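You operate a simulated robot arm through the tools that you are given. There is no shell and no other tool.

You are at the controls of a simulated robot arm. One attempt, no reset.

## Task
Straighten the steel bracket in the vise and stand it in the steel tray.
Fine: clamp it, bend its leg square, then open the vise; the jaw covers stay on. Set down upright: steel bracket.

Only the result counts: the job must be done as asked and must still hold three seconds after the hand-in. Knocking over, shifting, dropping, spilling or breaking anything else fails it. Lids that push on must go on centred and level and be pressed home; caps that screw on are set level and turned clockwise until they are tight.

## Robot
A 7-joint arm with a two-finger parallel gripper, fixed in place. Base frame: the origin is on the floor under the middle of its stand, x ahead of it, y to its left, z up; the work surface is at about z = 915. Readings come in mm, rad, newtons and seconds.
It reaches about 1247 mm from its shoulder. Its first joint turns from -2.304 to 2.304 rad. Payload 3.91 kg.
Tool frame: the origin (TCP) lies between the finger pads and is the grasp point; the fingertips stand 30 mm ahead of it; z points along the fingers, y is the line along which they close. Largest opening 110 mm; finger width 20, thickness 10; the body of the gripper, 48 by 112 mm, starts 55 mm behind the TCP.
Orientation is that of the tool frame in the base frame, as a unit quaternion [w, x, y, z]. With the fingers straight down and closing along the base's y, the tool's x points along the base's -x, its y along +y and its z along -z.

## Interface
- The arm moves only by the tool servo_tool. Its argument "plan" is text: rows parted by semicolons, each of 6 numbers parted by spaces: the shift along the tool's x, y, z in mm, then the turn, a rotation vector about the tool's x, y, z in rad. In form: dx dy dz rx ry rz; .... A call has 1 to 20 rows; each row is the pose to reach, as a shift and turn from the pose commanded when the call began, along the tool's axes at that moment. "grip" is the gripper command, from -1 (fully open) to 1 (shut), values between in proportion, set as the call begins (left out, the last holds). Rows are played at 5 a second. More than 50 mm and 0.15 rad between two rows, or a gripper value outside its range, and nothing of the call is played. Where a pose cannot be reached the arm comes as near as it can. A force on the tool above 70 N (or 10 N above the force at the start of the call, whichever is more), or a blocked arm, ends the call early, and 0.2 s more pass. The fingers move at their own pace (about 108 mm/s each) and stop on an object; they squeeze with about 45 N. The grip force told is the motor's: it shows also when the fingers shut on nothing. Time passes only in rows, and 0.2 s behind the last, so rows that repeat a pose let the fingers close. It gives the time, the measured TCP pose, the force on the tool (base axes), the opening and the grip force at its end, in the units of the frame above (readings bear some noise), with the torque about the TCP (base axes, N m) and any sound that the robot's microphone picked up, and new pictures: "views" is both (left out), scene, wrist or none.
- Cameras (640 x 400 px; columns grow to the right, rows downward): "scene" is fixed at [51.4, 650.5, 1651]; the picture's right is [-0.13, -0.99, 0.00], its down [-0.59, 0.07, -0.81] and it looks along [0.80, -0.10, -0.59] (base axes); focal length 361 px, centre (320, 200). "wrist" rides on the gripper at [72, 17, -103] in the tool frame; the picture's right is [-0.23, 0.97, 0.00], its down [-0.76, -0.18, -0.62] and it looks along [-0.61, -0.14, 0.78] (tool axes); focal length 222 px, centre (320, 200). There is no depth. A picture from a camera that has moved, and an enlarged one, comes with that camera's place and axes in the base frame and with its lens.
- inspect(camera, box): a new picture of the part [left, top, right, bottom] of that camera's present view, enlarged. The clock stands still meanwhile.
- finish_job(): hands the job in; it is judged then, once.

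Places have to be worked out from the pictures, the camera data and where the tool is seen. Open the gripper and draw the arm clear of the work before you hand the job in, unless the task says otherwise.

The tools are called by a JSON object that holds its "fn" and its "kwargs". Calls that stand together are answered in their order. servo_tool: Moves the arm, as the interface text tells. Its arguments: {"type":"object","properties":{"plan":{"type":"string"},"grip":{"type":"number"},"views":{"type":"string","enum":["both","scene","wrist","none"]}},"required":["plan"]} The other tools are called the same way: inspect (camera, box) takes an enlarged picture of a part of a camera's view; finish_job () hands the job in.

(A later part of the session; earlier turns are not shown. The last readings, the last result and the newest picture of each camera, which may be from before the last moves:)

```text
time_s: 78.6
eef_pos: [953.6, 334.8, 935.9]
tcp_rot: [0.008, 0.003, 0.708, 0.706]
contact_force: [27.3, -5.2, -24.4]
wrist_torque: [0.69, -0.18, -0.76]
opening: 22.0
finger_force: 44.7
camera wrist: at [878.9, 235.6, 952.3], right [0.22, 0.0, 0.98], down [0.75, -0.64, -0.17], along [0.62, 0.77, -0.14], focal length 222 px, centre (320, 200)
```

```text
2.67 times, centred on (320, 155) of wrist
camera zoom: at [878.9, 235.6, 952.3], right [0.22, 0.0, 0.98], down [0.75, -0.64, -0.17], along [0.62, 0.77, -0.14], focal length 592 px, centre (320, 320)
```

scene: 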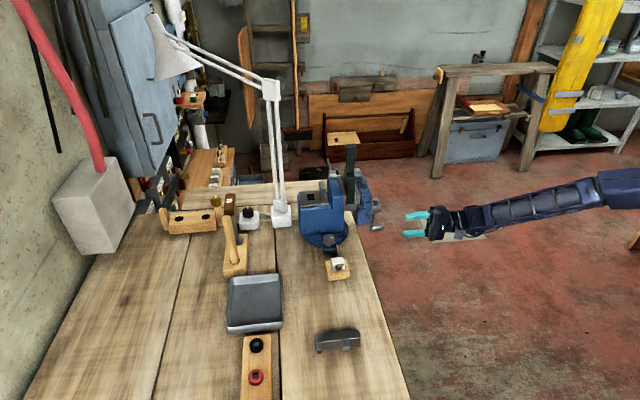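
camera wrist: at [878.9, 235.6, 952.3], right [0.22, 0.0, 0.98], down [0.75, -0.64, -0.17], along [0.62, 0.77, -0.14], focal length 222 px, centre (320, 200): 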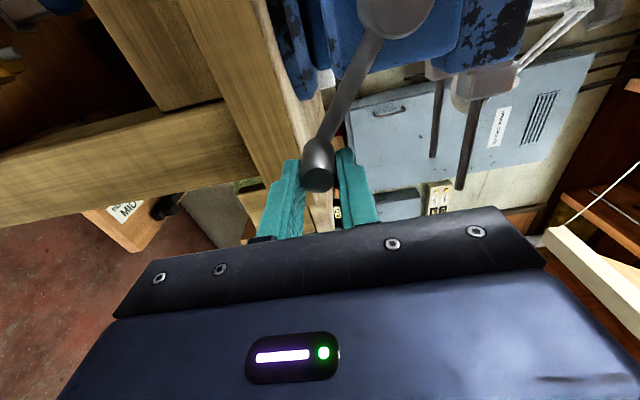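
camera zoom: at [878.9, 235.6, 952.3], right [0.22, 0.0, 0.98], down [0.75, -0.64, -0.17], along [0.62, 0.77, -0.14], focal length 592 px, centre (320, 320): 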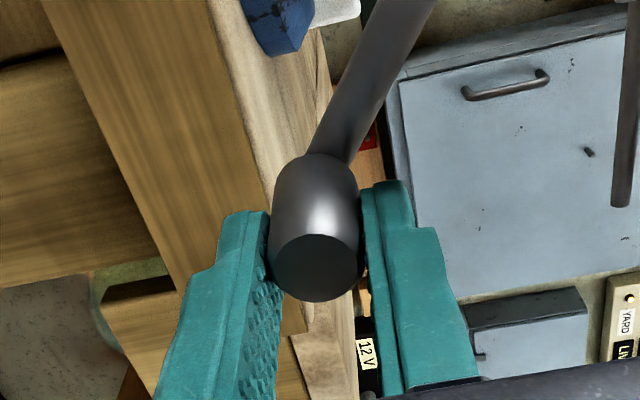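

The crank turned but there is a radial load of about 36 N and the tool was pushed aside. I release slightly and look at where the pin really is before going on.

{"fn": "servo_tool", "kwargs": {"plan": "0 0 0 0 0 0; 0 0 0 0 0 0; 0 0 0 0 0 0", "grip": 0.3, "views": "both"}}

{"fn": "inspect", "kwargs": {"camera": "wrist", "box": [220, 60, 420, 230]}}

{"fn": "inspect", "kwargs": {"camera": "scene", "box": [315, 140, 415, 250]}}

```text
time_s: 79.4
eef_pos: [947.4, 339.4, 935.1]
tcp_rot: [0.005, 0.001, 0.708, 0.706]
contact_force: [-0.4, -0.5, -0.3]
wrist_torque: [0.02, -0.01, 0.0]
opening: 38.2
finger_force: 0.1
camera wrist: at [875.0, 238.2, 951.7], right [0.22, 0.0, 0.97], down [0.76, -0.63, -0.17], along [0.61, 0.78, -0.14], focal length 222 px, centre (320, 200)
```

scene: 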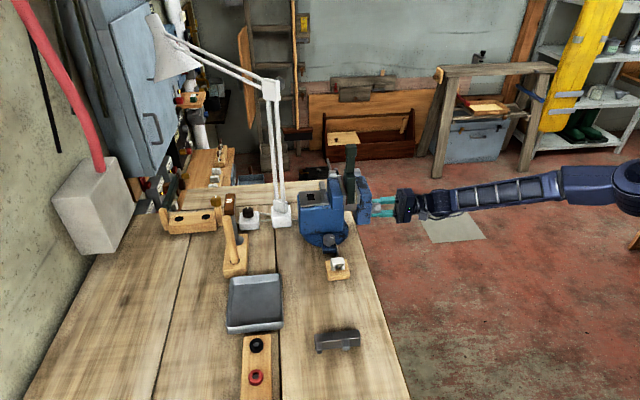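
wrist: 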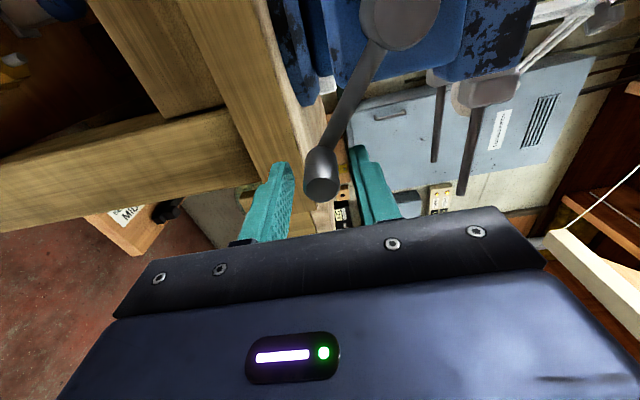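

```text
2.35 times, centred on (320, 145) of wrist
camera zoom: at [875.0, 238.2, 951.7], right [0.22, 0.0, 0.97], down [0.76, -0.63, -0.17], along [0.61, 0.78, -0.14], focal length 523 px, centre (320, 329)
```

zoom: 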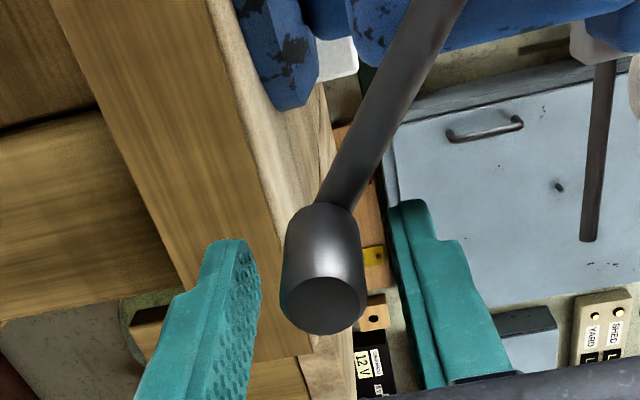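

```text
3.64 times, centred on (365, 195) of scene
camera zoom: at [51.4, 650.5, 1651.0], right [-0.13, -0.99, 0.0], down [-0.59, 0.07, -0.81], along [0.8, -0.1, -0.59], focal length 1312 px, centre (156, 218)
```

zoom: 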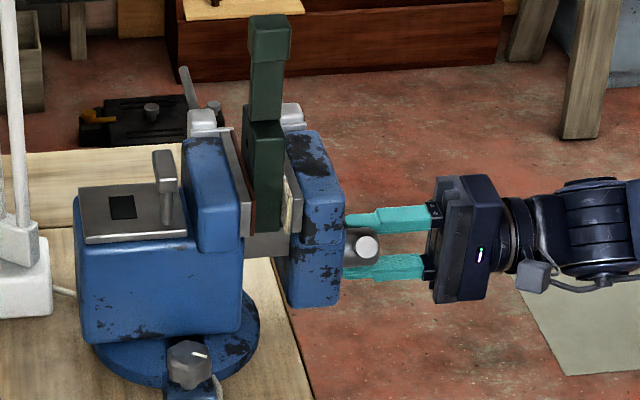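

After release the tool sprang back and the pin is exactly on my circle. The load comes from the pin rolling between the pads as the crank turns. To avoid that I will rotate the tool together with the crank, so first I pre-rotate the open fingers around the pin.

{"fn": "servo_tool", "kwargs": {"plan": "0 0 0 0 0 0.14; 0 0 0 0 0 0.28; 0 0 0 0 0 0.42; 0 0 0 0 0 0.56; 0 0 0 0 0 0.7; 0 0 0 0 0 0.84; 0 0 0 0 0 0.98; 0 0 0 0 0 1.12; 0 0 0 0 0 1.26; 0 0 0 0 0 1.26", "grip": 0.3, "views": "wrist"}}

```text
time_s: 81.6
eef_pos: [948.6, 339.9, 935.8]
tcp_rot: [-0.413, 0.418, 0.571, 0.573]
contact_force: [-0.5, 0.3, -0.8]
wrist_torque: [-0.01, -0.02, -0.04]
opening: 38.4
finger_force: 0.1
camera wrist: at [940.7, 237.7, 1008.5], right [1.0, -0.01, 0.08], down [0.06, -0.63, -0.78], along [0.06, 0.78, -0.62], focal length 222 px, centre (320, 200)
```

wrist: 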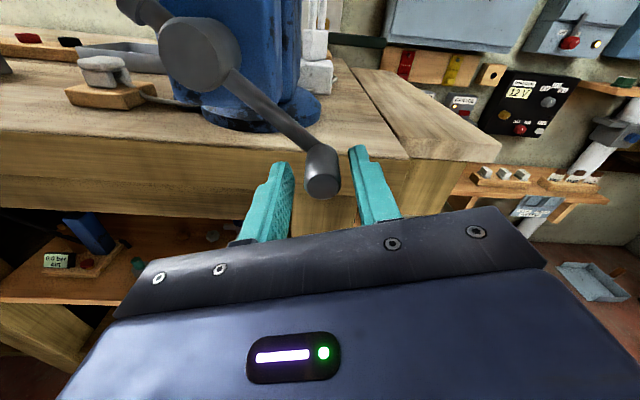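

The rotated pose is reachable and the camera now looks at the crank from above. I grip and turn about 2.5 rad with the tool rotating in step with the crank.

{"fn": "servo_tool", "kwargs": {"plan": "0 0 0 0 0 0; 0 0 0 0 0 0; 7.5 9.7 -0.2 0 0 -0.14; 16.4 18.3 -0.4 0 0 -0.28; 26.3 25.6 -0.6 0 0 -0.42; 37.2 31.4 -0.8 0 0 -0.56; 48.7 35.6 -1 0 0 -0.7; 60.7 38.2 -1.2 0 0 -0.84; 73 39.1 -1.4 0 0 -0.98; 85.3 38.3 -1.6 0 0 -1.12; 97.3 35.7 -1.8 0 0 -1.26; 108.9 31.5 -2 0 0 -1.4; 119.8 25.7 -2.2 0 0 -1.54; 129.7 18.5 -2.5 0 0 -1.68; 138.6 9.9 -2.8 0 0 -1.82; 146.2 0.2 -3.1 0 0 -1.96; 152.3 -10.4 -3.4 0 0 -2.1; 156.9 -21.9 -3.7 0 0 -2.24; 159.9 -33.8 -4 0 0 -2.38; 161.1 -46.1 -4.3 0 0 -2.52", "grip": 1, "views": "both"}}

{"fn": "inspect", "kwargs": {"camera": "scene", "box": [315, 140, 415, 250]}}

```text
time_s: 85.8
eef_pos: [852.7, 338.0, 1074.8]
tcp_rot: [0.42, -0.417, 0.571, 0.568]
contact_force: [5.0, 7.0, 1.6]
wrist_torque: [0.18, -0.29, -1.39]
opening: 21.9
finger_force: 44.9
camera wrist: at [814.5, 235.2, 1010.1], right [-0.86, 0.01, 0.51], down [0.39, -0.63, 0.67], along [0.32, 0.78, 0.54], focal length 222 px, centre (320, 200)
```

scene: 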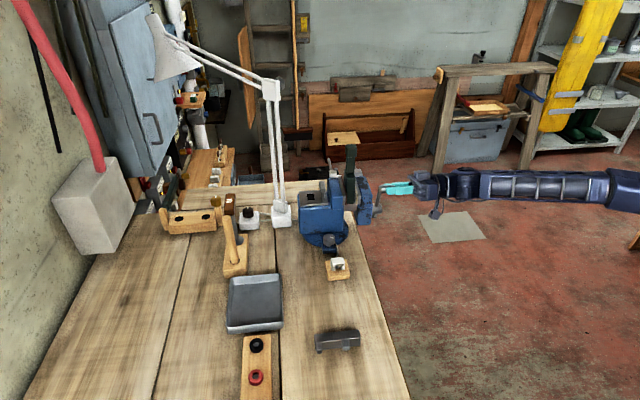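
wrist: 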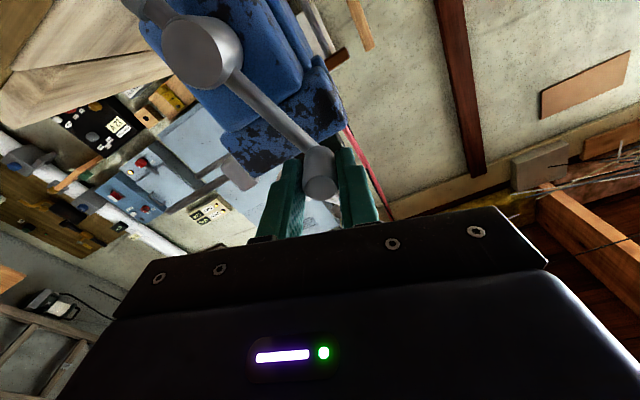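

```text
3.64 times, centred on (365, 195) of scene
camera zoom: at [51.4, 650.5, 1651.0], right [-0.13, -0.99, 0.0], down [-0.59, 0.07, -0.81], along [0.8, -0.1, -0.59], focal length 1312 px, centre (156, 218)
```

zoom: 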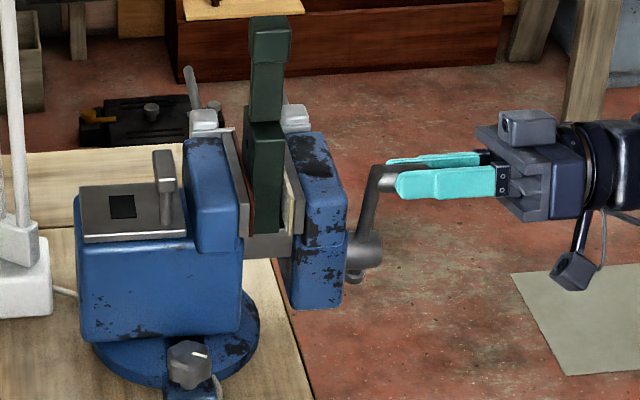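

Rotating with the crank works smoothly and the jaw has started to open. I release, rotate the open fingers back around the pin, and will repeat.

{"fn": "servo_tool", "kwargs": {"plan": "0 0 0 0 0 0; 0 0 0 0 0 0; 0 0 0 0 0 0.14; 0 0 0 0 0 0.28; 0 0 0 0 0 0.42; 0 0 0 0 0 0.56; 0 0 0 0 0 0.7; 0 0 0 0 0 0.84; 0 0 0 0 0 0.98; 0 0 0 0 0 1.12; 0 0 0 0 0 1.26; 0 0 0 0 0 1.4; 0 0 0 0 0 1.54; 0 0 0 0 0 1.68; 0 0 0 0 0 1.82; 0 0 0 0 0 1.96; 0 0 0 0 0 2.1; 0 0 0 0 0 2.24; 0 0 0 0 0 2.38; 0 0 0 0 0 2.52", "grip": 0.3, "views": "wrist"}}

{"fn": "inspect", "kwargs": {"camera": "wrist", "box": [220, 80, 420, 230]}}

```text
time_s: 90.0
eef_pos: [853.7, 337.5, 1073.7]
tcp_rot: [-0.414, 0.42, 0.57, 0.573]
contact_force: [0.0, -0.2, 0.1]
wrist_torque: [0.03, 0.01, 0.03]
opening: 38.6
finger_force: 0.0
camera wrist: at [846.7, 234.7, 1147.5], right [1.0, -0.01, 0.08], down [0.06, -0.63, -0.78], along [0.06, 0.78, -0.62], focal length 222 px, centre (320, 200)
```

wrist: 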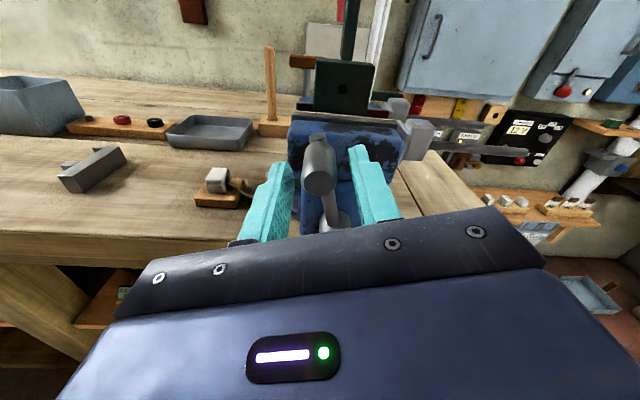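

```text
2.67 times, centred on (320, 155) of wrist
camera zoom: at [846.7, 234.7, 1147.5], right [1.0, -0.01, 0.08], down [0.06, -0.63, -0.78], along [0.06, 0.78, -0.62], focal length 592 px, centre (320, 320)
```

zoom: 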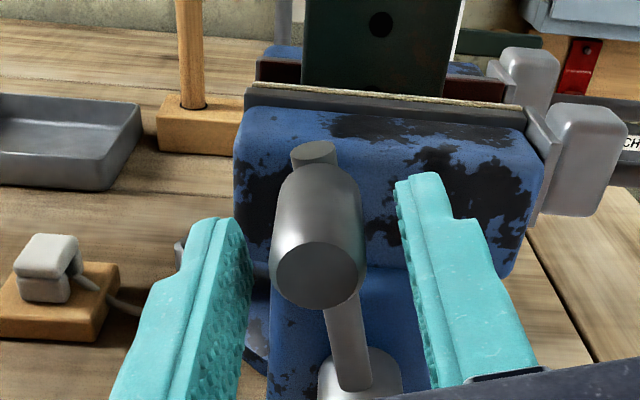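

The view shows the moving cover just leaving the plate. I grip again, slightly deeper, and turn the next 2.5 rad the same way.

{"fn": "servo_tool", "kwargs": {"plan": "1 0 2 0 0 0; 1 0 2 0 0 0; -0.5 -12.3 1.7 0 0 -0.14; -2.6 -24.4 1.4 0 0 -0.28; -6.5 -36.1 1.2 0 0 -0.42; -11.9 -47.2 0.9 0 0 -0.56; -18.8 -57.3 0.6 0 0 -0.7; -27.1 -66.5 0.3 0 0 -0.84; -36.6 -74.3 0 0 0 -0.98; -47.1 -80.8 -0.2 0 0 -1.12; -58.3 -85.7 -0.5 0 0 -1.26; -70.2 -89 -0.8 0 0 -1.4; -82.4 -90.7 -1.1 0 0 -1.54; -94.7 -90.6 -1.4 0 0 -1.68; -106.9 -88.8 -1.6 0 0 -1.82; -118.7 -85.3 -1.9 0 0 -1.96; -129.9 -80.2 -2.2 0 0 -2.1; -140.3 -73.6 -2.5 0 0 -2.24; -149.6 -65.6 -2.8 0 0 -2.38; -157.8 -56.4 -3 0 0 -2.52", "grip": 1, "views": "both"}}

{"fn": "inspect", "kwargs": {"camera": "scene", "box": [315, 140, 415, 250]}}

```text
time_s: 94.2
eef_pos: [848.8, 331.9, 907.5]
tcp_rot: [0.421, -0.416, 0.572, 0.568]
contact_force: [3.9, 1.5, 15.4]
wrist_torque: [1.07, -0.09, -0.78]
opening: 21.6
finger_force: 44.6
camera wrist: at [810.7, 231.2, 843.0], right [-0.86, 0.01, 0.51], down [0.39, -0.63, 0.67], along [0.32, 0.78, 0.54], focal length 222 px, centre (320, 200)
```

scene: 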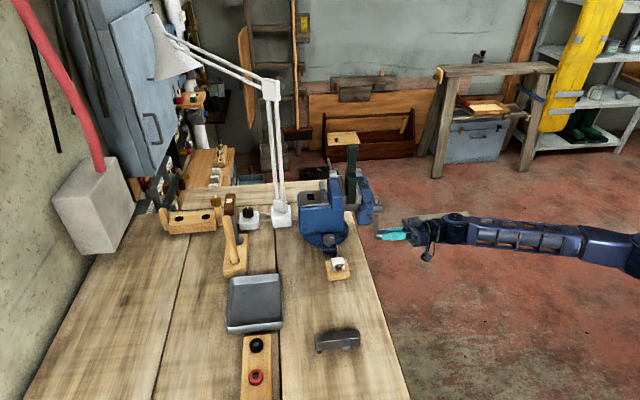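
wrist: 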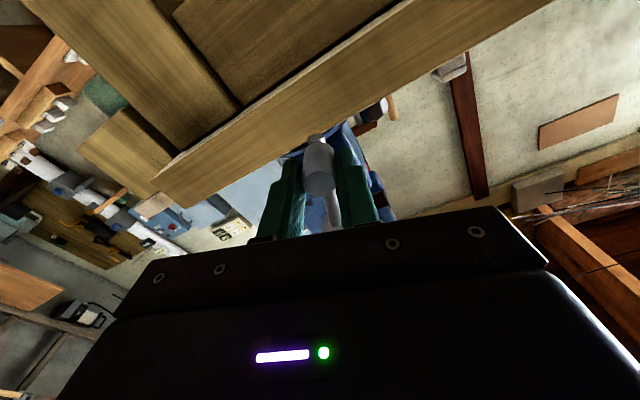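

```text
3.64 times, centred on (365, 195) of scene
camera zoom: at [51.4, 650.5, 1651.0], right [-0.13, -0.99, 0.0], down [-0.59, 0.07, -0.81], along [0.8, -0.1, -0.59], focal length 1312 px, centre (156, 218)
```

zoom: 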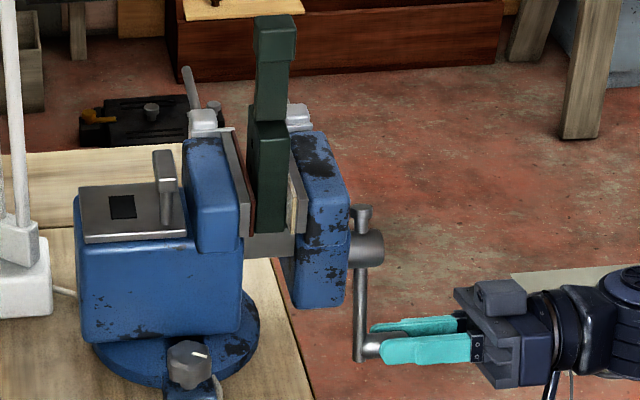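

The jaw keeps opening. I look closely at the bracket between the jaws.

{"fn": "inspect", "kwargs": {"camera": "scene", "box": [325, 140, 375, 220]}}

```text
5.00 times, centred on (350, 180) of scene
camera zoom: at [51.4, 650.5, 1651.0], right [-0.13, -0.99, 0.0], down [-0.59, 0.07, -0.81], along [0.8, -0.1, -0.59], focal length 1804 px, centre (170, 300)
```

zoom: 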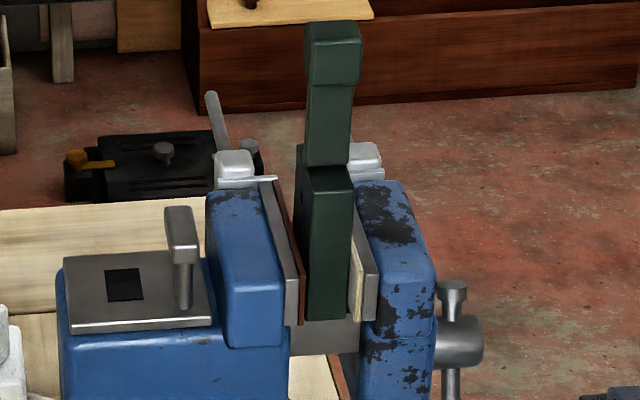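

The bracket stands upright with the cover now clear of it. I keep opening: release and rotate the fingers back around the pin.

{"fn": "servo_tool", "kwargs": {"plan": "0 0 0 0 0 0; 0 0 0 0 0 0; 0 0 0 0 0 0.14; 0 0 0 0 0 0.28; 0 0 0 0 0 0.42; 0 0 0 0 0 0.56; 0 0 0 0 0 0.7; 0 0 0 0 0 0.84; 0 0 0 0 0 0.98; 0 0 0 0 0 1.12; 0 0 0 0 0 1.26; 0 0 0 0 0 1.4; 0 0 0 0 0 1.54; 0 0 0 0 0 1.68; 0 0 0 0 0 1.82; 0 0 0 0 0 1.96; 0 0 0 0 0 2.1; 0 0 0 0 0 2.24; 0 0 0 0 0 2.38; 0 0 0 0 0 2.52", "grip": 0.3, "views": "wrist"}}

{"fn": "inspect", "kwargs": {"camera": "wrist", "box": [220, 80, 420, 230]}}

```text
time_s: 98.4
eef_pos: [850.0, 332.7, 906.2]
tcp_rot: [-0.414, 0.418, 0.571, 0.573]
contact_force: [0.5, 0.2, 0.2]
wrist_torque: [0.04, 0.01, -0.02]
opening: 38.5
finger_force: 0.1
camera wrist: at [842.1, 231.0, 980.3], right [1.0, -0.01, 0.08], down [0.06, -0.62, -0.78], along [0.06, 0.78, -0.62], focal length 222 px, centre (320, 200)
```

wrist: 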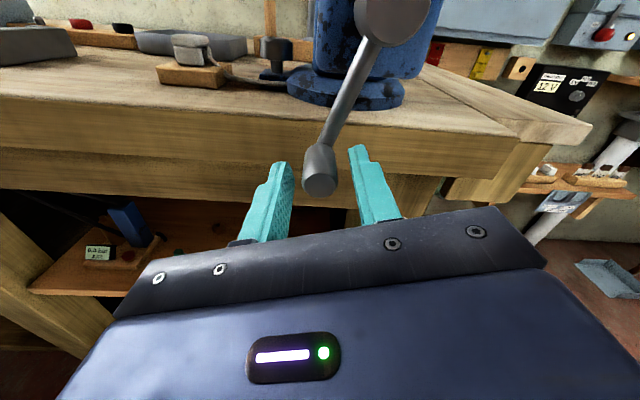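

```text
2.67 times, centred on (320, 155) of wrist
camera zoom: at [842.1, 231.0, 980.3], right [1.0, -0.01, 0.08], down [0.06, -0.62, -0.78], along [0.06, 0.78, -0.62], focal length 592 px, centre (320, 320)
```

zoom: 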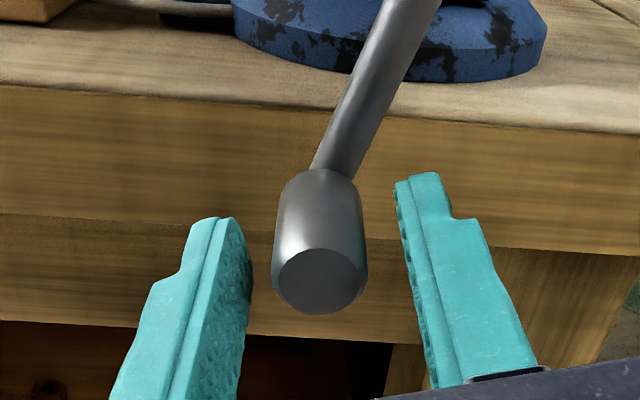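

The pin is centred. I make another 2.5 rad opening turn.

{"fn": "servo_tool", "kwargs": {"plan": "1 0 1.5 0 0 0; 1 0 1.5 0 0 0; -6.8 10.3 1.2 0 0 -0.14; -12.1 21.4 0.9 0 0 -0.28; -15.8 33.1 0.7 0 0 -0.42; -17.8 45.3 0.4 0 0 -0.56; -18.1 57.6 0.1 0 0 -0.7; -16.6 69.8 -0.2 0 0 -0.84; -13.5 81.7 -0.5 0 0 -0.98; -8.8 93.1 -0.7 0 0 -1.12; -2.5 103.7 -1 0 0 -1.26; 5.2 113.3 -1.3 0 0 -1.4; 14.2 121.7 -1.6 0 0 -1.54; 24.2 128.8 -1.9 0 0 -1.68; 35.2 134.4 -2.1 0 0 -1.82; 46.8 138.5 -2.4 0 0 -1.96; 58.9 140.9 -2.7 0 0 -2.1; 71.2 141.5 -3 0 0 -2.24; 83.5 140.5 -3.3 0 0 -2.38; 95.4 137.7 -3.5 0 0 -2.52", "grip": 1, "views": "both"}}

{"fn": "inspect", "kwargs": {"camera": "scene", "box": [325, 140, 375, 220]}}

```text
time_s: 102.6
eef_pos: [950.8, 328.9, 1039.1]
tcp_rot: [0.422, -0.416, 0.572, 0.567]
contact_force: [5.0, -5.3, 3.0]
wrist_torque: [0.57, 0.02, -0.52]
opening: 22.1
finger_force: 45.3
camera wrist: at [911.7, 227.2, 975.6], right [-0.86, 0.01, 0.51], down [0.39, -0.63, 0.67], along [0.32, 0.78, 0.54], focal length 222 px, centre (320, 200)
```

scene: 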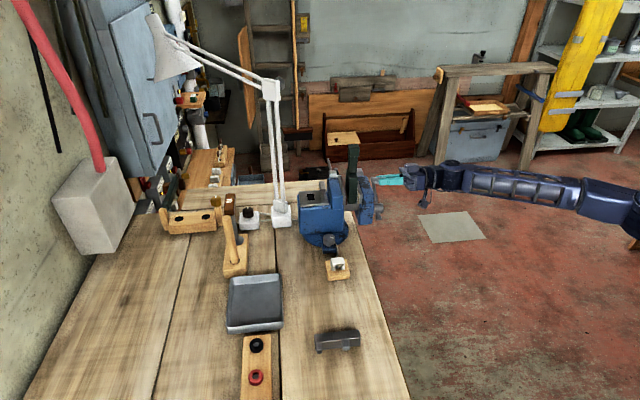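
wrist: 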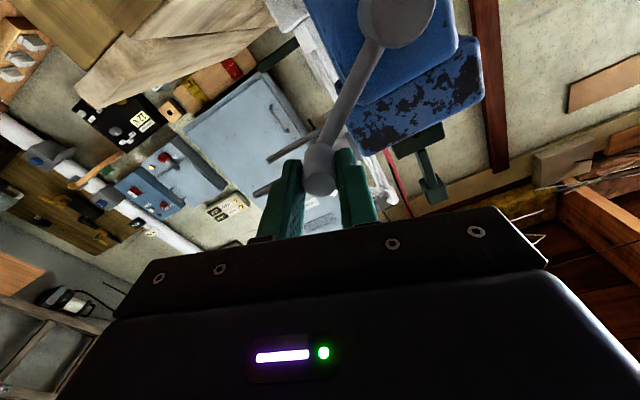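

```text
5.00 times, centred on (350, 180) of scene
camera zoom: at [51.4, 650.5, 1651.0], right [-0.13, -0.99, 0.0], down [-0.59, 0.07, -0.81], along [0.8, -0.1, -0.59], focal length 1804 px, centre (170, 300)
```

zoom: 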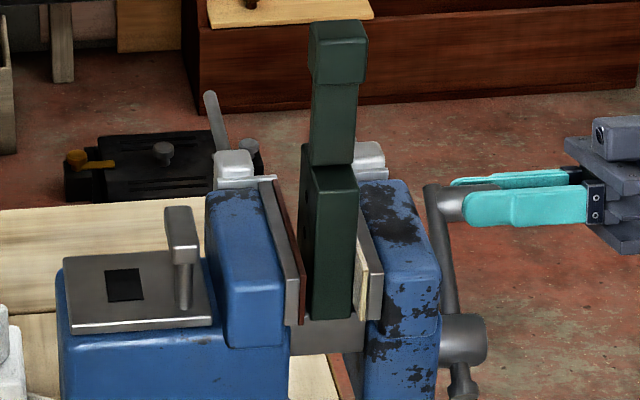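

The bracket rides with the moving jaw's slide bar, stays upright, and the gap has grown to about 10 mm. I do one more opening arc to get back to about the original opening, so I release and rotate back first.

{"fn": "servo_tool", "kwargs": {"plan": "0 0 0 0 0 0; 0 0 0 0 0 0; 0 0 0 0 0 0.14; 0 0 0 0 0 0.28; 0 0 0 0 0 0.42; 0 0 0 0 0 0.56; 0 0 0 0 0 0.7; 0 0 0 0 0 0.84; 0 0 0 0 0 0.98; 0 0 0 0 0 1.12; 0 0 0 0 0 1.26; 0 0 0 0 0 1.4; 0 0 0 0 0 1.54; 0 0 0 0 0 1.68; 0 0 0 0 0 1.82; 0 0 0 0 0 1.96; 0 0 0 0 0 2.1; 0 0 0 0 0 2.24; 0 0 0 0 0 2.38; 0 0 0 0 0 2.52", "grip": 0.3, "views": "wrist"}}

{"fn": "inspect", "kwargs": {"camera": "wrist", "box": [220, 60, 420, 230]}}

```text
time_s: 106.8
eef_pos: [951.2, 327.7, 1039.8]
tcp_rot: [-0.412, 0.42, 0.57, 0.574]
contact_force: [0.4, -0.3, -0.3]
wrist_torque: [0.04, 0.01, -0.05]
opening: 38.5
finger_force: 0.0
camera wrist: at [943.4, 227.1, 1113.5], right [1.0, -0.01, 0.08], down [0.06, -0.63, -0.78], along [0.06, 0.78, -0.62], focal length 222 px, centre (320, 200)
```

wrist: 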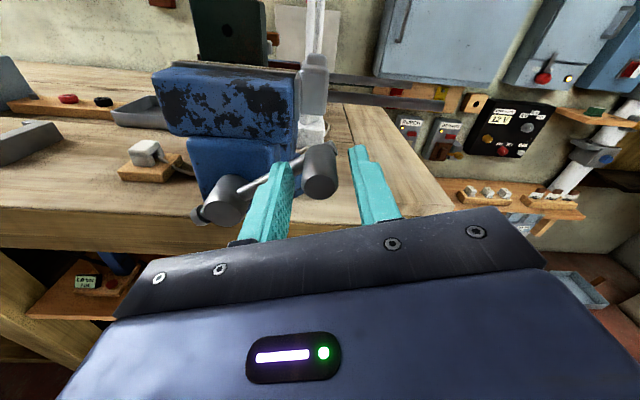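

```text
2.35 times, centred on (320, 145) of wrist
camera zoom: at [943.4, 227.1, 1113.5], right [1.0, -0.01, 0.08], down [0.06, -0.63, -0.78], along [0.06, 0.78, -0.62], focal length 523 px, centre (320, 329)
```

zoom: 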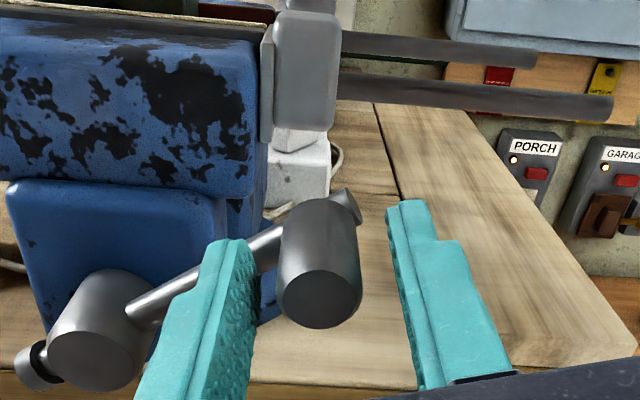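

Centred again; one more opening arc.

{"fn": "servo_tool", "kwargs": {"plan": "0.5 0 1 0 0 0; 0.5 0 1 0 0 0; 11.5 -4.4 0.7 0 0 -0.14; 22.3 -10.4 0.4 0 0 -0.28; 32.1 -17.8 0.2 0 0 -0.42; 40.8 -26.5 -0.1 0 0 -0.56; 48.2 -36.3 -0.4 0 0 -0.7; 54.2 -47.1 -0.7 0 0 -0.84; 58.6 -58.6 -1 0 0 -0.98; 61.3 -70.6 -1.2 0 0 -1.12; 62.4 -82.8 -1.5 0 0 -1.26; 61.7 -95.1 -1.8 0 0 -1.4; 59.3 -107.2 -2.1 0 0 -1.54; 55.3 -118.8 -2.4 0 0 -1.68; 49.7 -129.8 -2.6 0 0 -1.82; 42.6 -139.9 -2.9 0 0 -1.96; 34.1 -148.8 -3.2 0 0 -2.1; 24.5 -156.5 -3.5 0 0 -2.24; 13.9 -162.8 -3.8 0 0 -2.38; 2.6 -167.6 -4 0 0 -2.52", "grip": 1, "views": "both"}}

{"fn": "inspect", "kwargs": {"camera": "scene", "box": [325, 140, 375, 220]}}

```text
time_s: 111.0
eef_pos: [790.6, 326.2, 990.3]
tcp_rot: [0.421, -0.416, 0.572, 0.567]
contact_force: [-1.1, -1.8, -1.1]
wrist_torque: [1.39, 0.1, 0.11]
opening: 21.5
finger_force: 45.1
camera wrist: at [752.0, 224.5, 925.3], right [-0.86, 0.01, 0.51], down [0.39, -0.63, 0.67], along [0.32, 0.78, 0.54], focal length 222 px, centre (320, 200)
```

scene: 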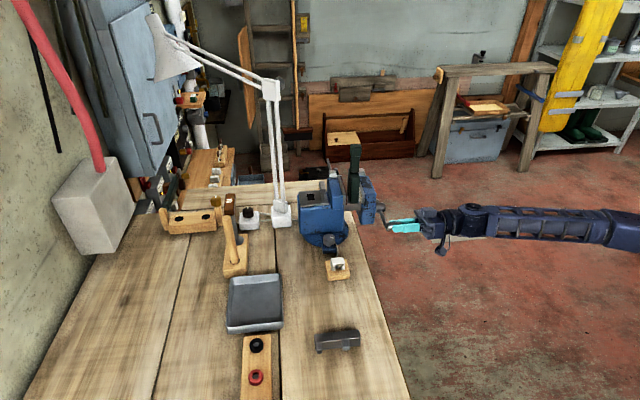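
wrist: 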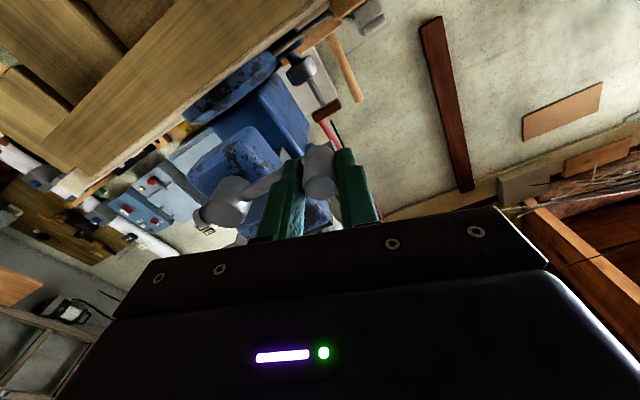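

```text
5.00 times, centred on (350, 180) of scene
camera zoom: at [51.4, 650.5, 1651.0], right [-0.13, -0.99, 0.0], down [-0.59, 0.07, -0.81], along [0.8, -0.1, -0.59], focal length 1804 px, centre (170, 300)
```

zoom: 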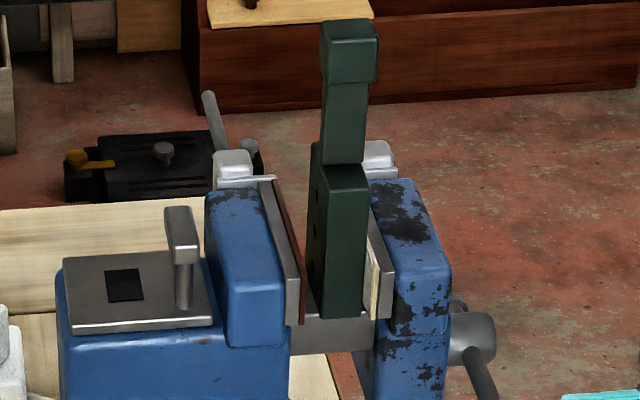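

The vise is open by about 13.5 mm with the bracket standing free. One more arc will match or pass the original opening, so I release and rotate back.

{"fn": "servo_tool", "kwargs": {"plan": "0 0 0 0 0 0; 0 0 0 0 0 0; 0 0 0 0 0 0.14; 0 0 0 0 0 0.28; 0 0 0 0 0 0.42; 0 0 0 0 0 0.56; 0 0 0 0 0 0.7; 0 0 0 0 0 0.84; 0 0 0 0 0 0.98; 0 0 0 0 0 1.12; 0 0 0 0 0 1.26; 0 0 0 0 0 1.4; 0 0 0 0 0 1.54; 0 0 0 0 0 1.68; 0 0 0 0 0 1.82; 0 0 0 0 0 1.96; 0 0 0 0 0 2.1; 0 0 0 0 0 2.24; 0 0 0 0 0 2.38; 0 0 0 0 0 2.52", "grip": 0.3, "views": "wrist"}}

{"fn": "inspect", "kwargs": {"camera": "wrist", "box": [220, 0, 520, 230]}}

```text
time_s: 115.2
eef_pos: [791.1, 325.1, 990.6]
tcp_rot: [-0.412, 0.419, 0.57, 0.574]
contact_force: [0.7, 0.3, 0.5]
wrist_torque: [0.02, 0.01, -0.01]
opening: 38.6
finger_force: 0.0
camera wrist: at [783.4, 224.5, 1063.8], right [1.0, -0.01, 0.08], down [0.06, -0.63, -0.78], along [0.06, 0.78, -0.62], focal length 222 px, centre (320, 200)
```

wrist: 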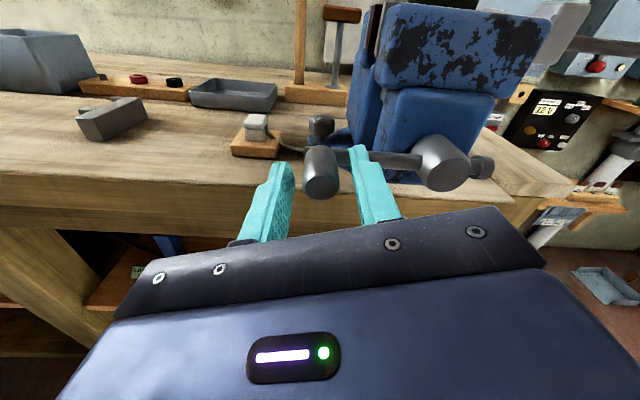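

```text
1.74 times, centred on (370, 115) of wrist
camera zoom: at [783.4, 224.5, 1063.8], right [1.0, -0.01, 0.08], down [0.06, -0.63, -0.78], along [0.06, 0.78, -0.62], focal length 386 px, centre (233, 348)
```

zoom: 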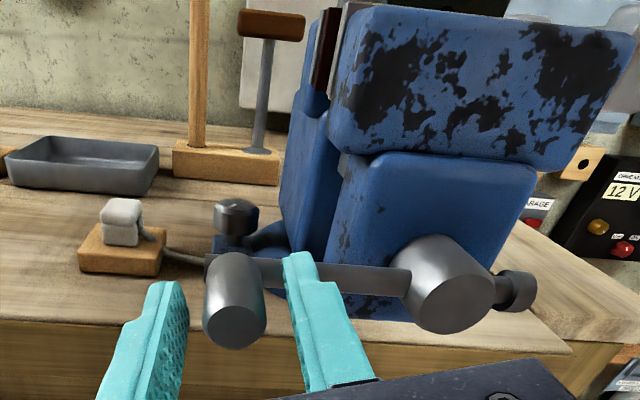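

Pin centred; final opening arc.

{"fn": "servo_tool", "kwargs": {"plan": "0.5 0 1 0 0 0; 0.5 0 1 0 0 0; -11.9 -3.1 0.7 0 0 -0.14; -24.1 -4.6 0.4 0 0 -0.28; -36.5 -4.3 0.2 0 0 -0.42; -48.6 -2.3 -0.1 0 0 -0.56; -60.3 1.4 -0.4 0 0 -0.7; -71.4 6.7 -0.7 0 0 -0.84; -81.7 13.5 -1 0 0 -0.98; -90.9 21.6 -1.2 0 0 -1.12; -98.9 31 -1.5 0 0 -1.26; -105.6 41.4 -1.8 0 0 -1.4; -110.6 52.6 -2.1 0 0 -1.54; -114.1 64.4 -2.4 0 0 -1.68; -115.9 76.6 -2.6 0 0 -1.82; -116 88.9 -2.9 0 0 -1.96; -114.4 101.1 -3.2 0 0 -2.1; -111.1 113 -3.5 0 0 -2.24; -111.1 113 -3.5 0 0 -2.24", "grip": 1, "views": "scene"}}

{"fn": "inspect", "kwargs": {"camera": "scene", "box": [325, 140, 375, 220]}}

```text
time_s: 119.2
eef_pos: [932.8, 321.0, 920.3]
tcp_rot: [0.338, -0.332, 0.625, 0.62]
contact_force: [-1.9, -1.6, 0.8]
wrist_torque: [0.04, -0.13, 0.35]
opening: 21.4
finger_force: 44.4
```

scene: 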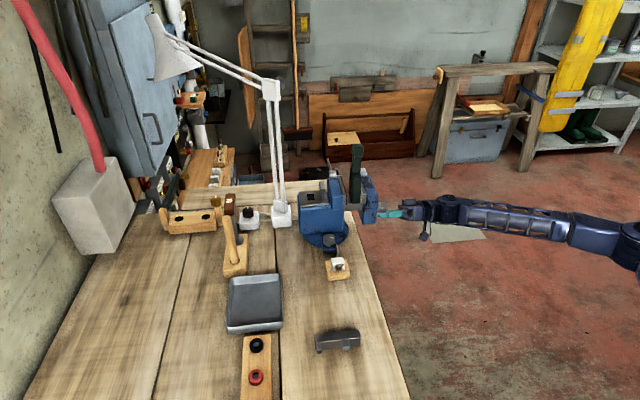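

```text
5.00 times, centred on (350, 180) of scene
camera zoom: at [51.4, 650.5, 1651.0], right [-0.13, -0.99, 0.0], down [-0.59, 0.07, -0.81], along [0.8, -0.1, -0.59], focal length 1804 px, centre (170, 300)
```

zoom: 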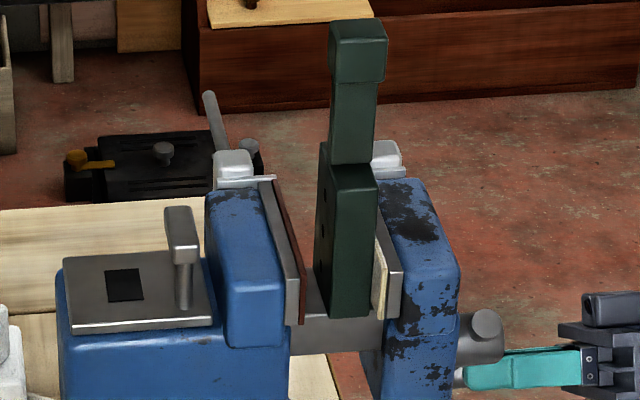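

The vise is now open wider than at the start, both covers are on, and the bracket stands upright. I release the handle, back out, and undo the tool rotation.

{"fn": "servo_tool", "kwargs": {"plan": "0 0 0 0 0 0; 0 0 0 0 0 0; 0 0 -30 0 0 0; 0 0 -65 0 0 0; 0 0 -100 0 0 0; 0 0 -100 0 0 0.14; 0 0 -100 0 0 0.28; 0 0 -100 0 0 0.42; 0 0 -100 0 0 0.56; 0 0 -100 0 0 0.7; 0 0 -100 0 0 0.84; 0 0 -100 0 0 0.98; 0 0 -100 0 0 0.98", "grip": -0.1, "views": "both"}}

```text
time_s: 122.0
eef_pos: [931.5, 220.8, 919.3]
tcp_rot: [0.004, 0.001, 0.708, 0.707]
contact_force: [-1.1, -0.1, 0.5]
wrist_torque: [-0.02, -0.02, 0.01]
opening: 60.7
finger_force: 0.0
camera wrist: at [857.9, 120.0, 936.0], right [0.22, 0.0, 0.97], down [0.76, -0.63, -0.17], along [0.61, 0.78, -0.14], focal length 222 px, centre (320, 200)
```

scene: 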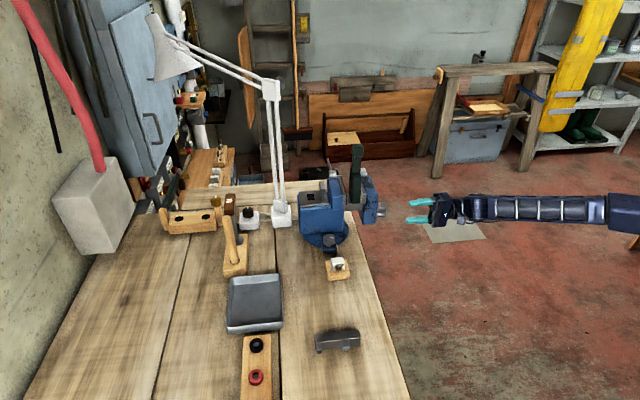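
wrist: 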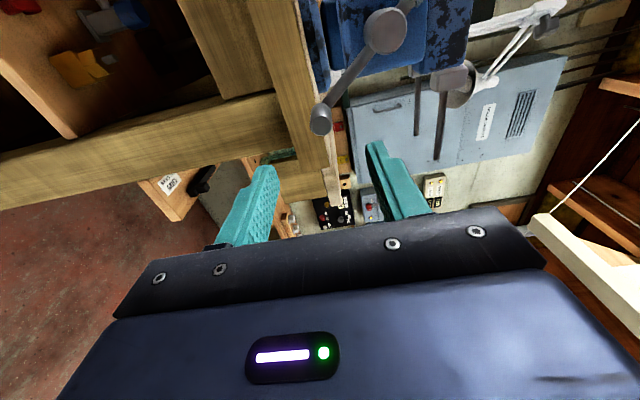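

I go back to the side view to recheck the leg's angle now that it's unclamped, and to locate the head for the pick.

{"fn": "servo_tool", "kwargs": {"plan": "4.2 24.7 0 0.0523 0.0523 -0.1125; 8.4 49.5 0 0.1046 0.1046 -0.2249; 12.6 74.2 0 0.1569 0.1569 -0.3374; 16.8 99 0 0.2092 0.2092 -0.4498; 21 123.7 5 0.2615 0.2615 -0.5623; 25.2 148.5 10 0.3138 0.3138 -0.6747; 29.3 173.2 15 0.3661 0.3661 -0.7872; 33.5 198 20 0.4184 0.4184 -0.8996; 37.7 222.7 28 0.4707 0.4707 -1.0121; 41.9 247.5 35 0.523 0.523 -1.1245; 46.1 272.2 42 0.5753 0.5753 -1.237; 50.3 297 48 0.6276 0.6276 -1.3494; 54.5 321.7 51.2 0.68 0.68 -1.4618; 54.5 321.7 51.2 0.68 0.68 -1.4618", "grip": -1, "views": "wrist"}}

{"fn": "inspect", "kwargs": {"camera": "wrist", "box": [305, 108, 369, 148]}}

{"fn": "inspect", "kwargs": {"camera": "wrist", "box": [316, 140, 380, 180]}}

{"fn": "inspect", "kwargs": {"camera": "wrist", "box": [316, 165, 380, 205]}}

```text
time_s: 125.0
eef_pos: [876.7, 272.8, 1240.9]
tcp_rot: [0.244, -0.663, 0.667, 0.239]
contact_force: [-0.4, -0.4, -0.4]
wrist_torque: [0.01, 0.0, -0.01]
opening: 109.8
finger_force: 0.1
camera wrist: at [858.1, 153.1, 1273.2], right [-0.97, 0.18, 0.14], down [0.17, 0.18, 0.97], along [0.15, 0.97, -0.21], focal length 222 px, centre (320, 200)
```

wrist: 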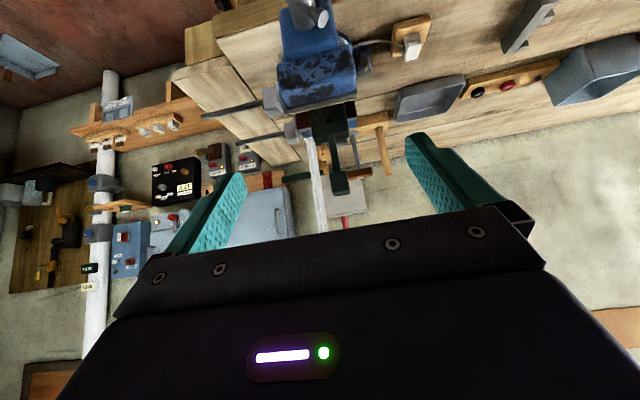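

```text
10.00 times, centred on (337, 128) of wrist
camera zoom: at [858.1, 153.1, 1273.2], right [-0.97, 0.18, 0.14], down [0.17, 0.18, 0.97], along [0.15, 0.97, -0.21], focal length 2221 px, centre (150, 920)
```

zoom: 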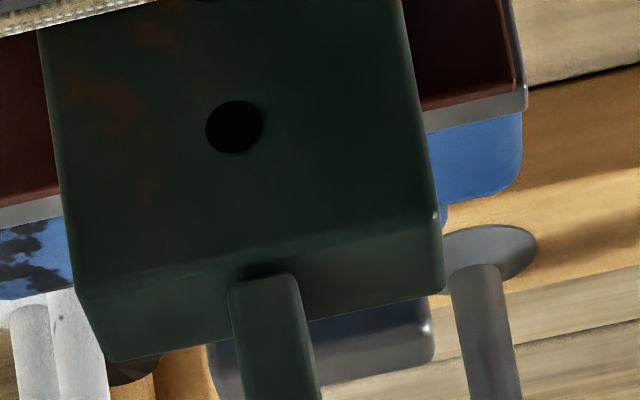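

```text
10.00 times, centred on (348, 160) of wrist
camera zoom: at [858.1, 153.1, 1273.2], right [-0.97, 0.18, 0.14], down [0.17, 0.18, 0.97], along [0.15, 0.97, -0.21], focal length 2221 px, centre (40, 600)
```

zoom: 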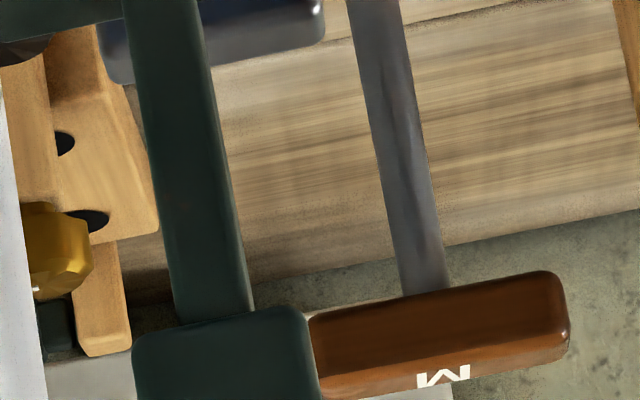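

```text
10.00 times, centred on (348, 185) of wrist
camera zoom: at [858.1, 153.1, 1273.2], right [-0.97, 0.18, 0.14], down [0.17, 0.18, 0.97], along [0.15, 0.97, -0.21], focal length 2221 px, centre (40, 350)
```

zoom: 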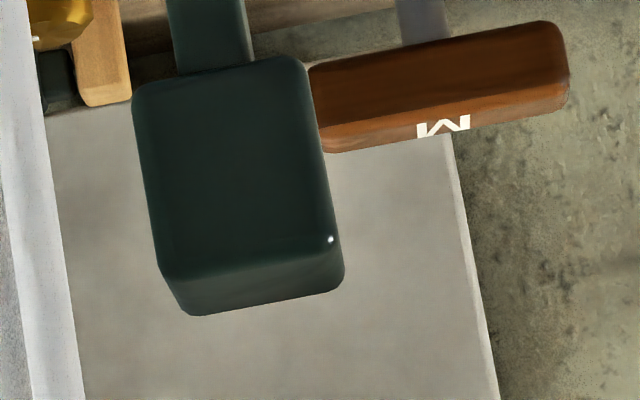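

Free of the jaws, the leg still reads within about 0.5° of the plate. The head centre is near (873, 451, 1194). I move above it with the default orientation, fingers closing along y, to fix y before picking.

{"fn": "servo_tool", "kwargs": {"plan": "-14 2.6 3.2 0.0391 0.0391 0.1072; -27.9 5.3 6.3 0.0782 0.0782 0.2144; -41.9 7.9 9.5 0.1173 0.1173 0.3215; -55.8 10.6 12.6 0.1564 0.1564 0.4287; -69.8 13.2 15.8 0.1955 0.1955 0.5359; -83.8 15.8 19 0.2346 0.2346 0.6431; -97.7 18.5 22.1 0.2738 0.2738 0.7503; -111.7 21.1 25.3 0.3129 0.3129 0.8574; -125.6 23.8 28.4 0.352 0.352 0.9646; -139.6 26.4 31.6 0.3911 0.3911 1.0718; -153.5 29.1 34.7 0.4302 0.4302 1.179; -167.5 31.7 37.9 0.4693 0.4693 1.2861; -181.4 34.4 41.1 0.5084 0.5084 1.3933; -195.4 37 44.2 0.5475 0.5475 1.5005; -195.4 37 44.2 0.5475 0.5475 1.5005", "views": "both"}}

{"fn": "inspect", "kwargs": {"camera": "wrist", "box": [270, 90, 398, 170]}}

```text
time_s: 128.2
eef_pos: [838.8, 453.0, 1332.8]
tcp_rot: [0.002, 0.005, 1.0, -0.001]
contact_force: [0.0, -1.0, 0.0]
wrist_torque: [-0.01, 0.0, -0.01]
opening: 110.1
finger_force: 0.0
camera wrist: at [766.8, 471.3, 1434.8], right [0.24, 0.97, 0.0], down [0.76, -0.18, 0.63], along [0.61, -0.15, -0.78], focal length 222 px, centre (320, 200)
```

scene: 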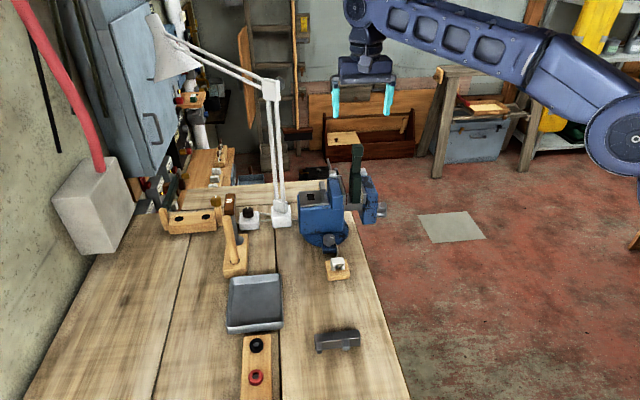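
wrist: 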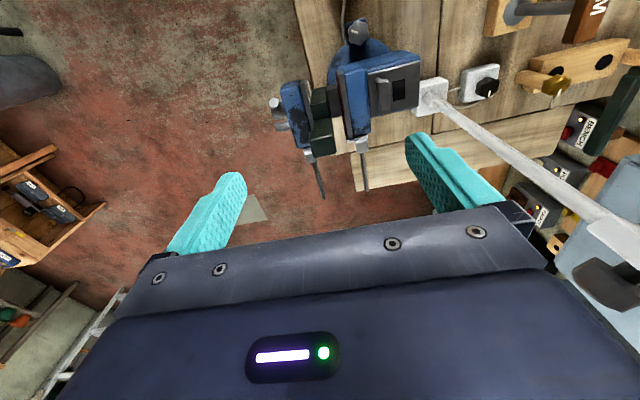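

```text
5.00 times, centred on (334, 130) of wrist
camera zoom: at [766.8, 471.3, 1434.8], right [0.24, 0.97, 0.0], down [0.76, -0.18, 0.63], along [0.61, -0.15, -0.78], focal length 1111 px, centre (250, 550)
```

zoom: 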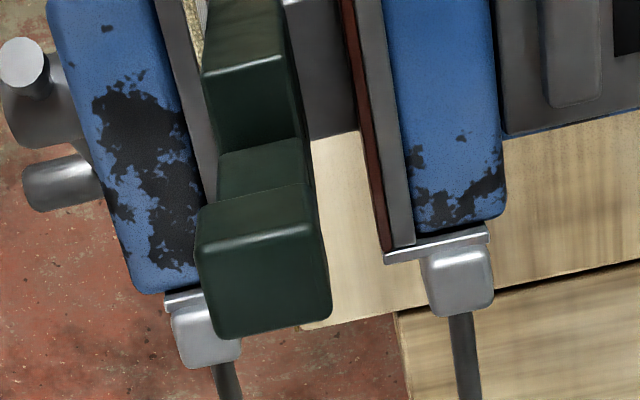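

The head's top centre is at about (873.4, 449.6, 1208). The bracket may be yawed a few degrees, so I zoom in for that angle.

{"fn": "inspect", "kwargs": {"camera": "wrist", "box": [303, 128, 343, 160]}}

{"fn": "inspect", "kwargs": {"camera": "wrist", "box": [298, 85, 348, 125]}}

```text
12.50 times, centred on (323, 144) of wrist
camera zoom: at [766.8, 471.3, 1434.8], right [0.24, 0.97, 0.0], down [0.76, -0.18, 0.63], along [0.61, -0.15, -0.78], focal length 2776 px, centre (282, 900)
```

zoom: 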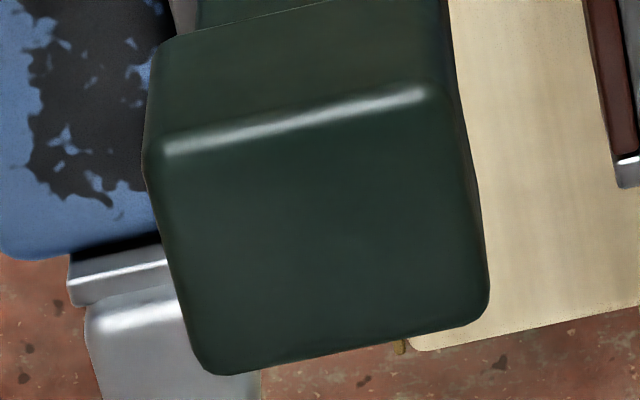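

```text
10.00 times, centred on (323, 105) of wrist
camera zoom: at [766.8, 471.3, 1434.8], right [0.24, 0.97, 0.0], down [0.76, -0.18, 0.63], along [0.61, -0.15, -0.78], focal length 2221 px, centre (290, 1150)
```

zoom: 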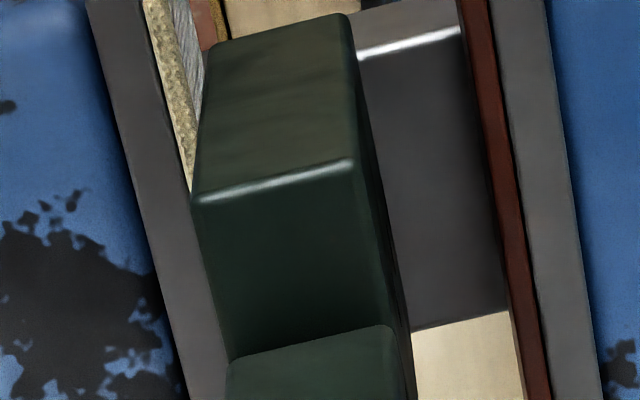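

The yaw is within about 2°, so no correction is needed. I move over the head and descend with the fingers open to z ≈ 1192.

{"fn": "servo_tool", "kwargs": {"plan": "-17 -1.4 0 0 0 0; -34.1 -2.8 0 0 0 0; -34.1 -2.8 40 0 0 0; -34.1 -2.8 80 0 0 0; -34.1 -2.8 115 0 0 0; -34.1 -2.8 140.9 0 0 0; -34.1 -2.8 140.9 0 0 0", "grip": -1, "views": "both"}}

{"fn": "inspect", "kwargs": {"camera": "wrist", "box": [220, 80, 420, 240]}}

{"fn": "inspect", "kwargs": {"camera": "scene", "box": [315, 110, 405, 220]}}

```text
time_s: 129.8
eef_pos: [874.8, 449.3, 1191.1]
tcp_rot: [0.003, 0.005, 1.0, -0.001]
contact_force: [0.4, -0.7, 0.2]
wrist_torque: [-0.01, 0.01, 0.01]
opening: 109.8
finger_force: 0.0
camera wrist: at [802.2, 468.3, 1294.4], right [0.24, 0.97, 0.0], down [0.76, -0.18, 0.63], along [0.61, -0.15, -0.78], focal length 222 px, centre (320, 200)
```

scene: 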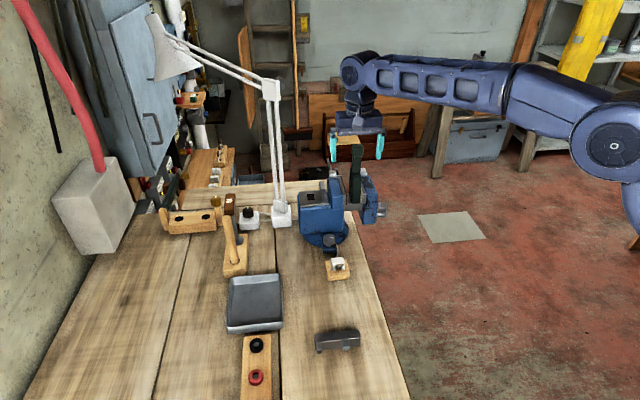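
wrist: 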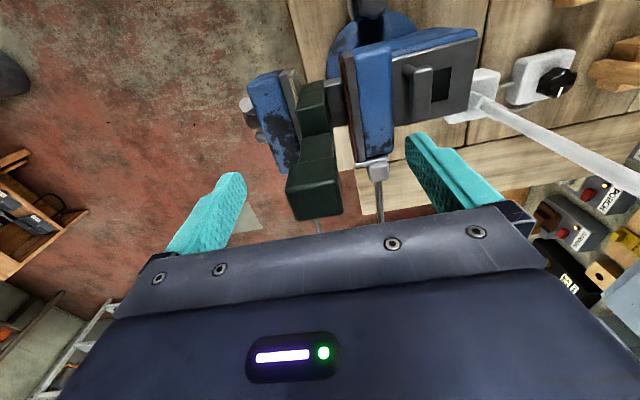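

```text
2.50 times, centred on (320, 160) of wrist
camera zoom: at [802.2, 468.3, 1294.4], right [0.24, 0.97, 0.0], down [0.76, -0.18, 0.63], along [0.61, -0.15, -0.78], focal length 555 px, centre (320, 300)
```

zoom: 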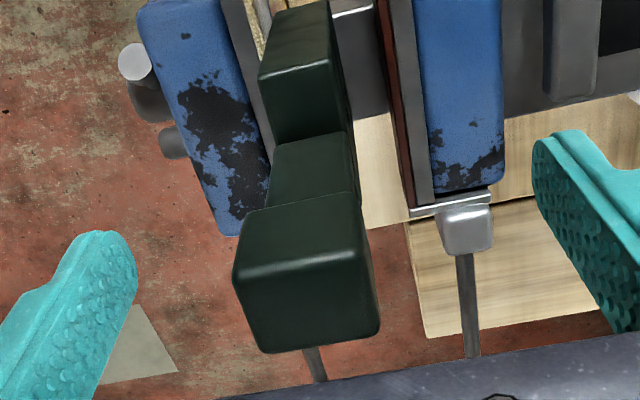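

```text
3.64 times, centred on (360, 165) of scene
camera zoom: at [51.4, 650.5, 1651.0], right [-0.13, -0.99, 0.0], down [-0.59, 0.07, -0.81], along [0.8, -0.1, -0.59], focal length 1312 px, centre (174, 327)
```

zoom: 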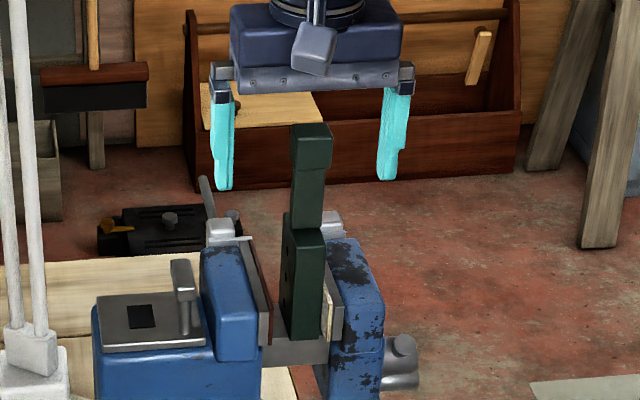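

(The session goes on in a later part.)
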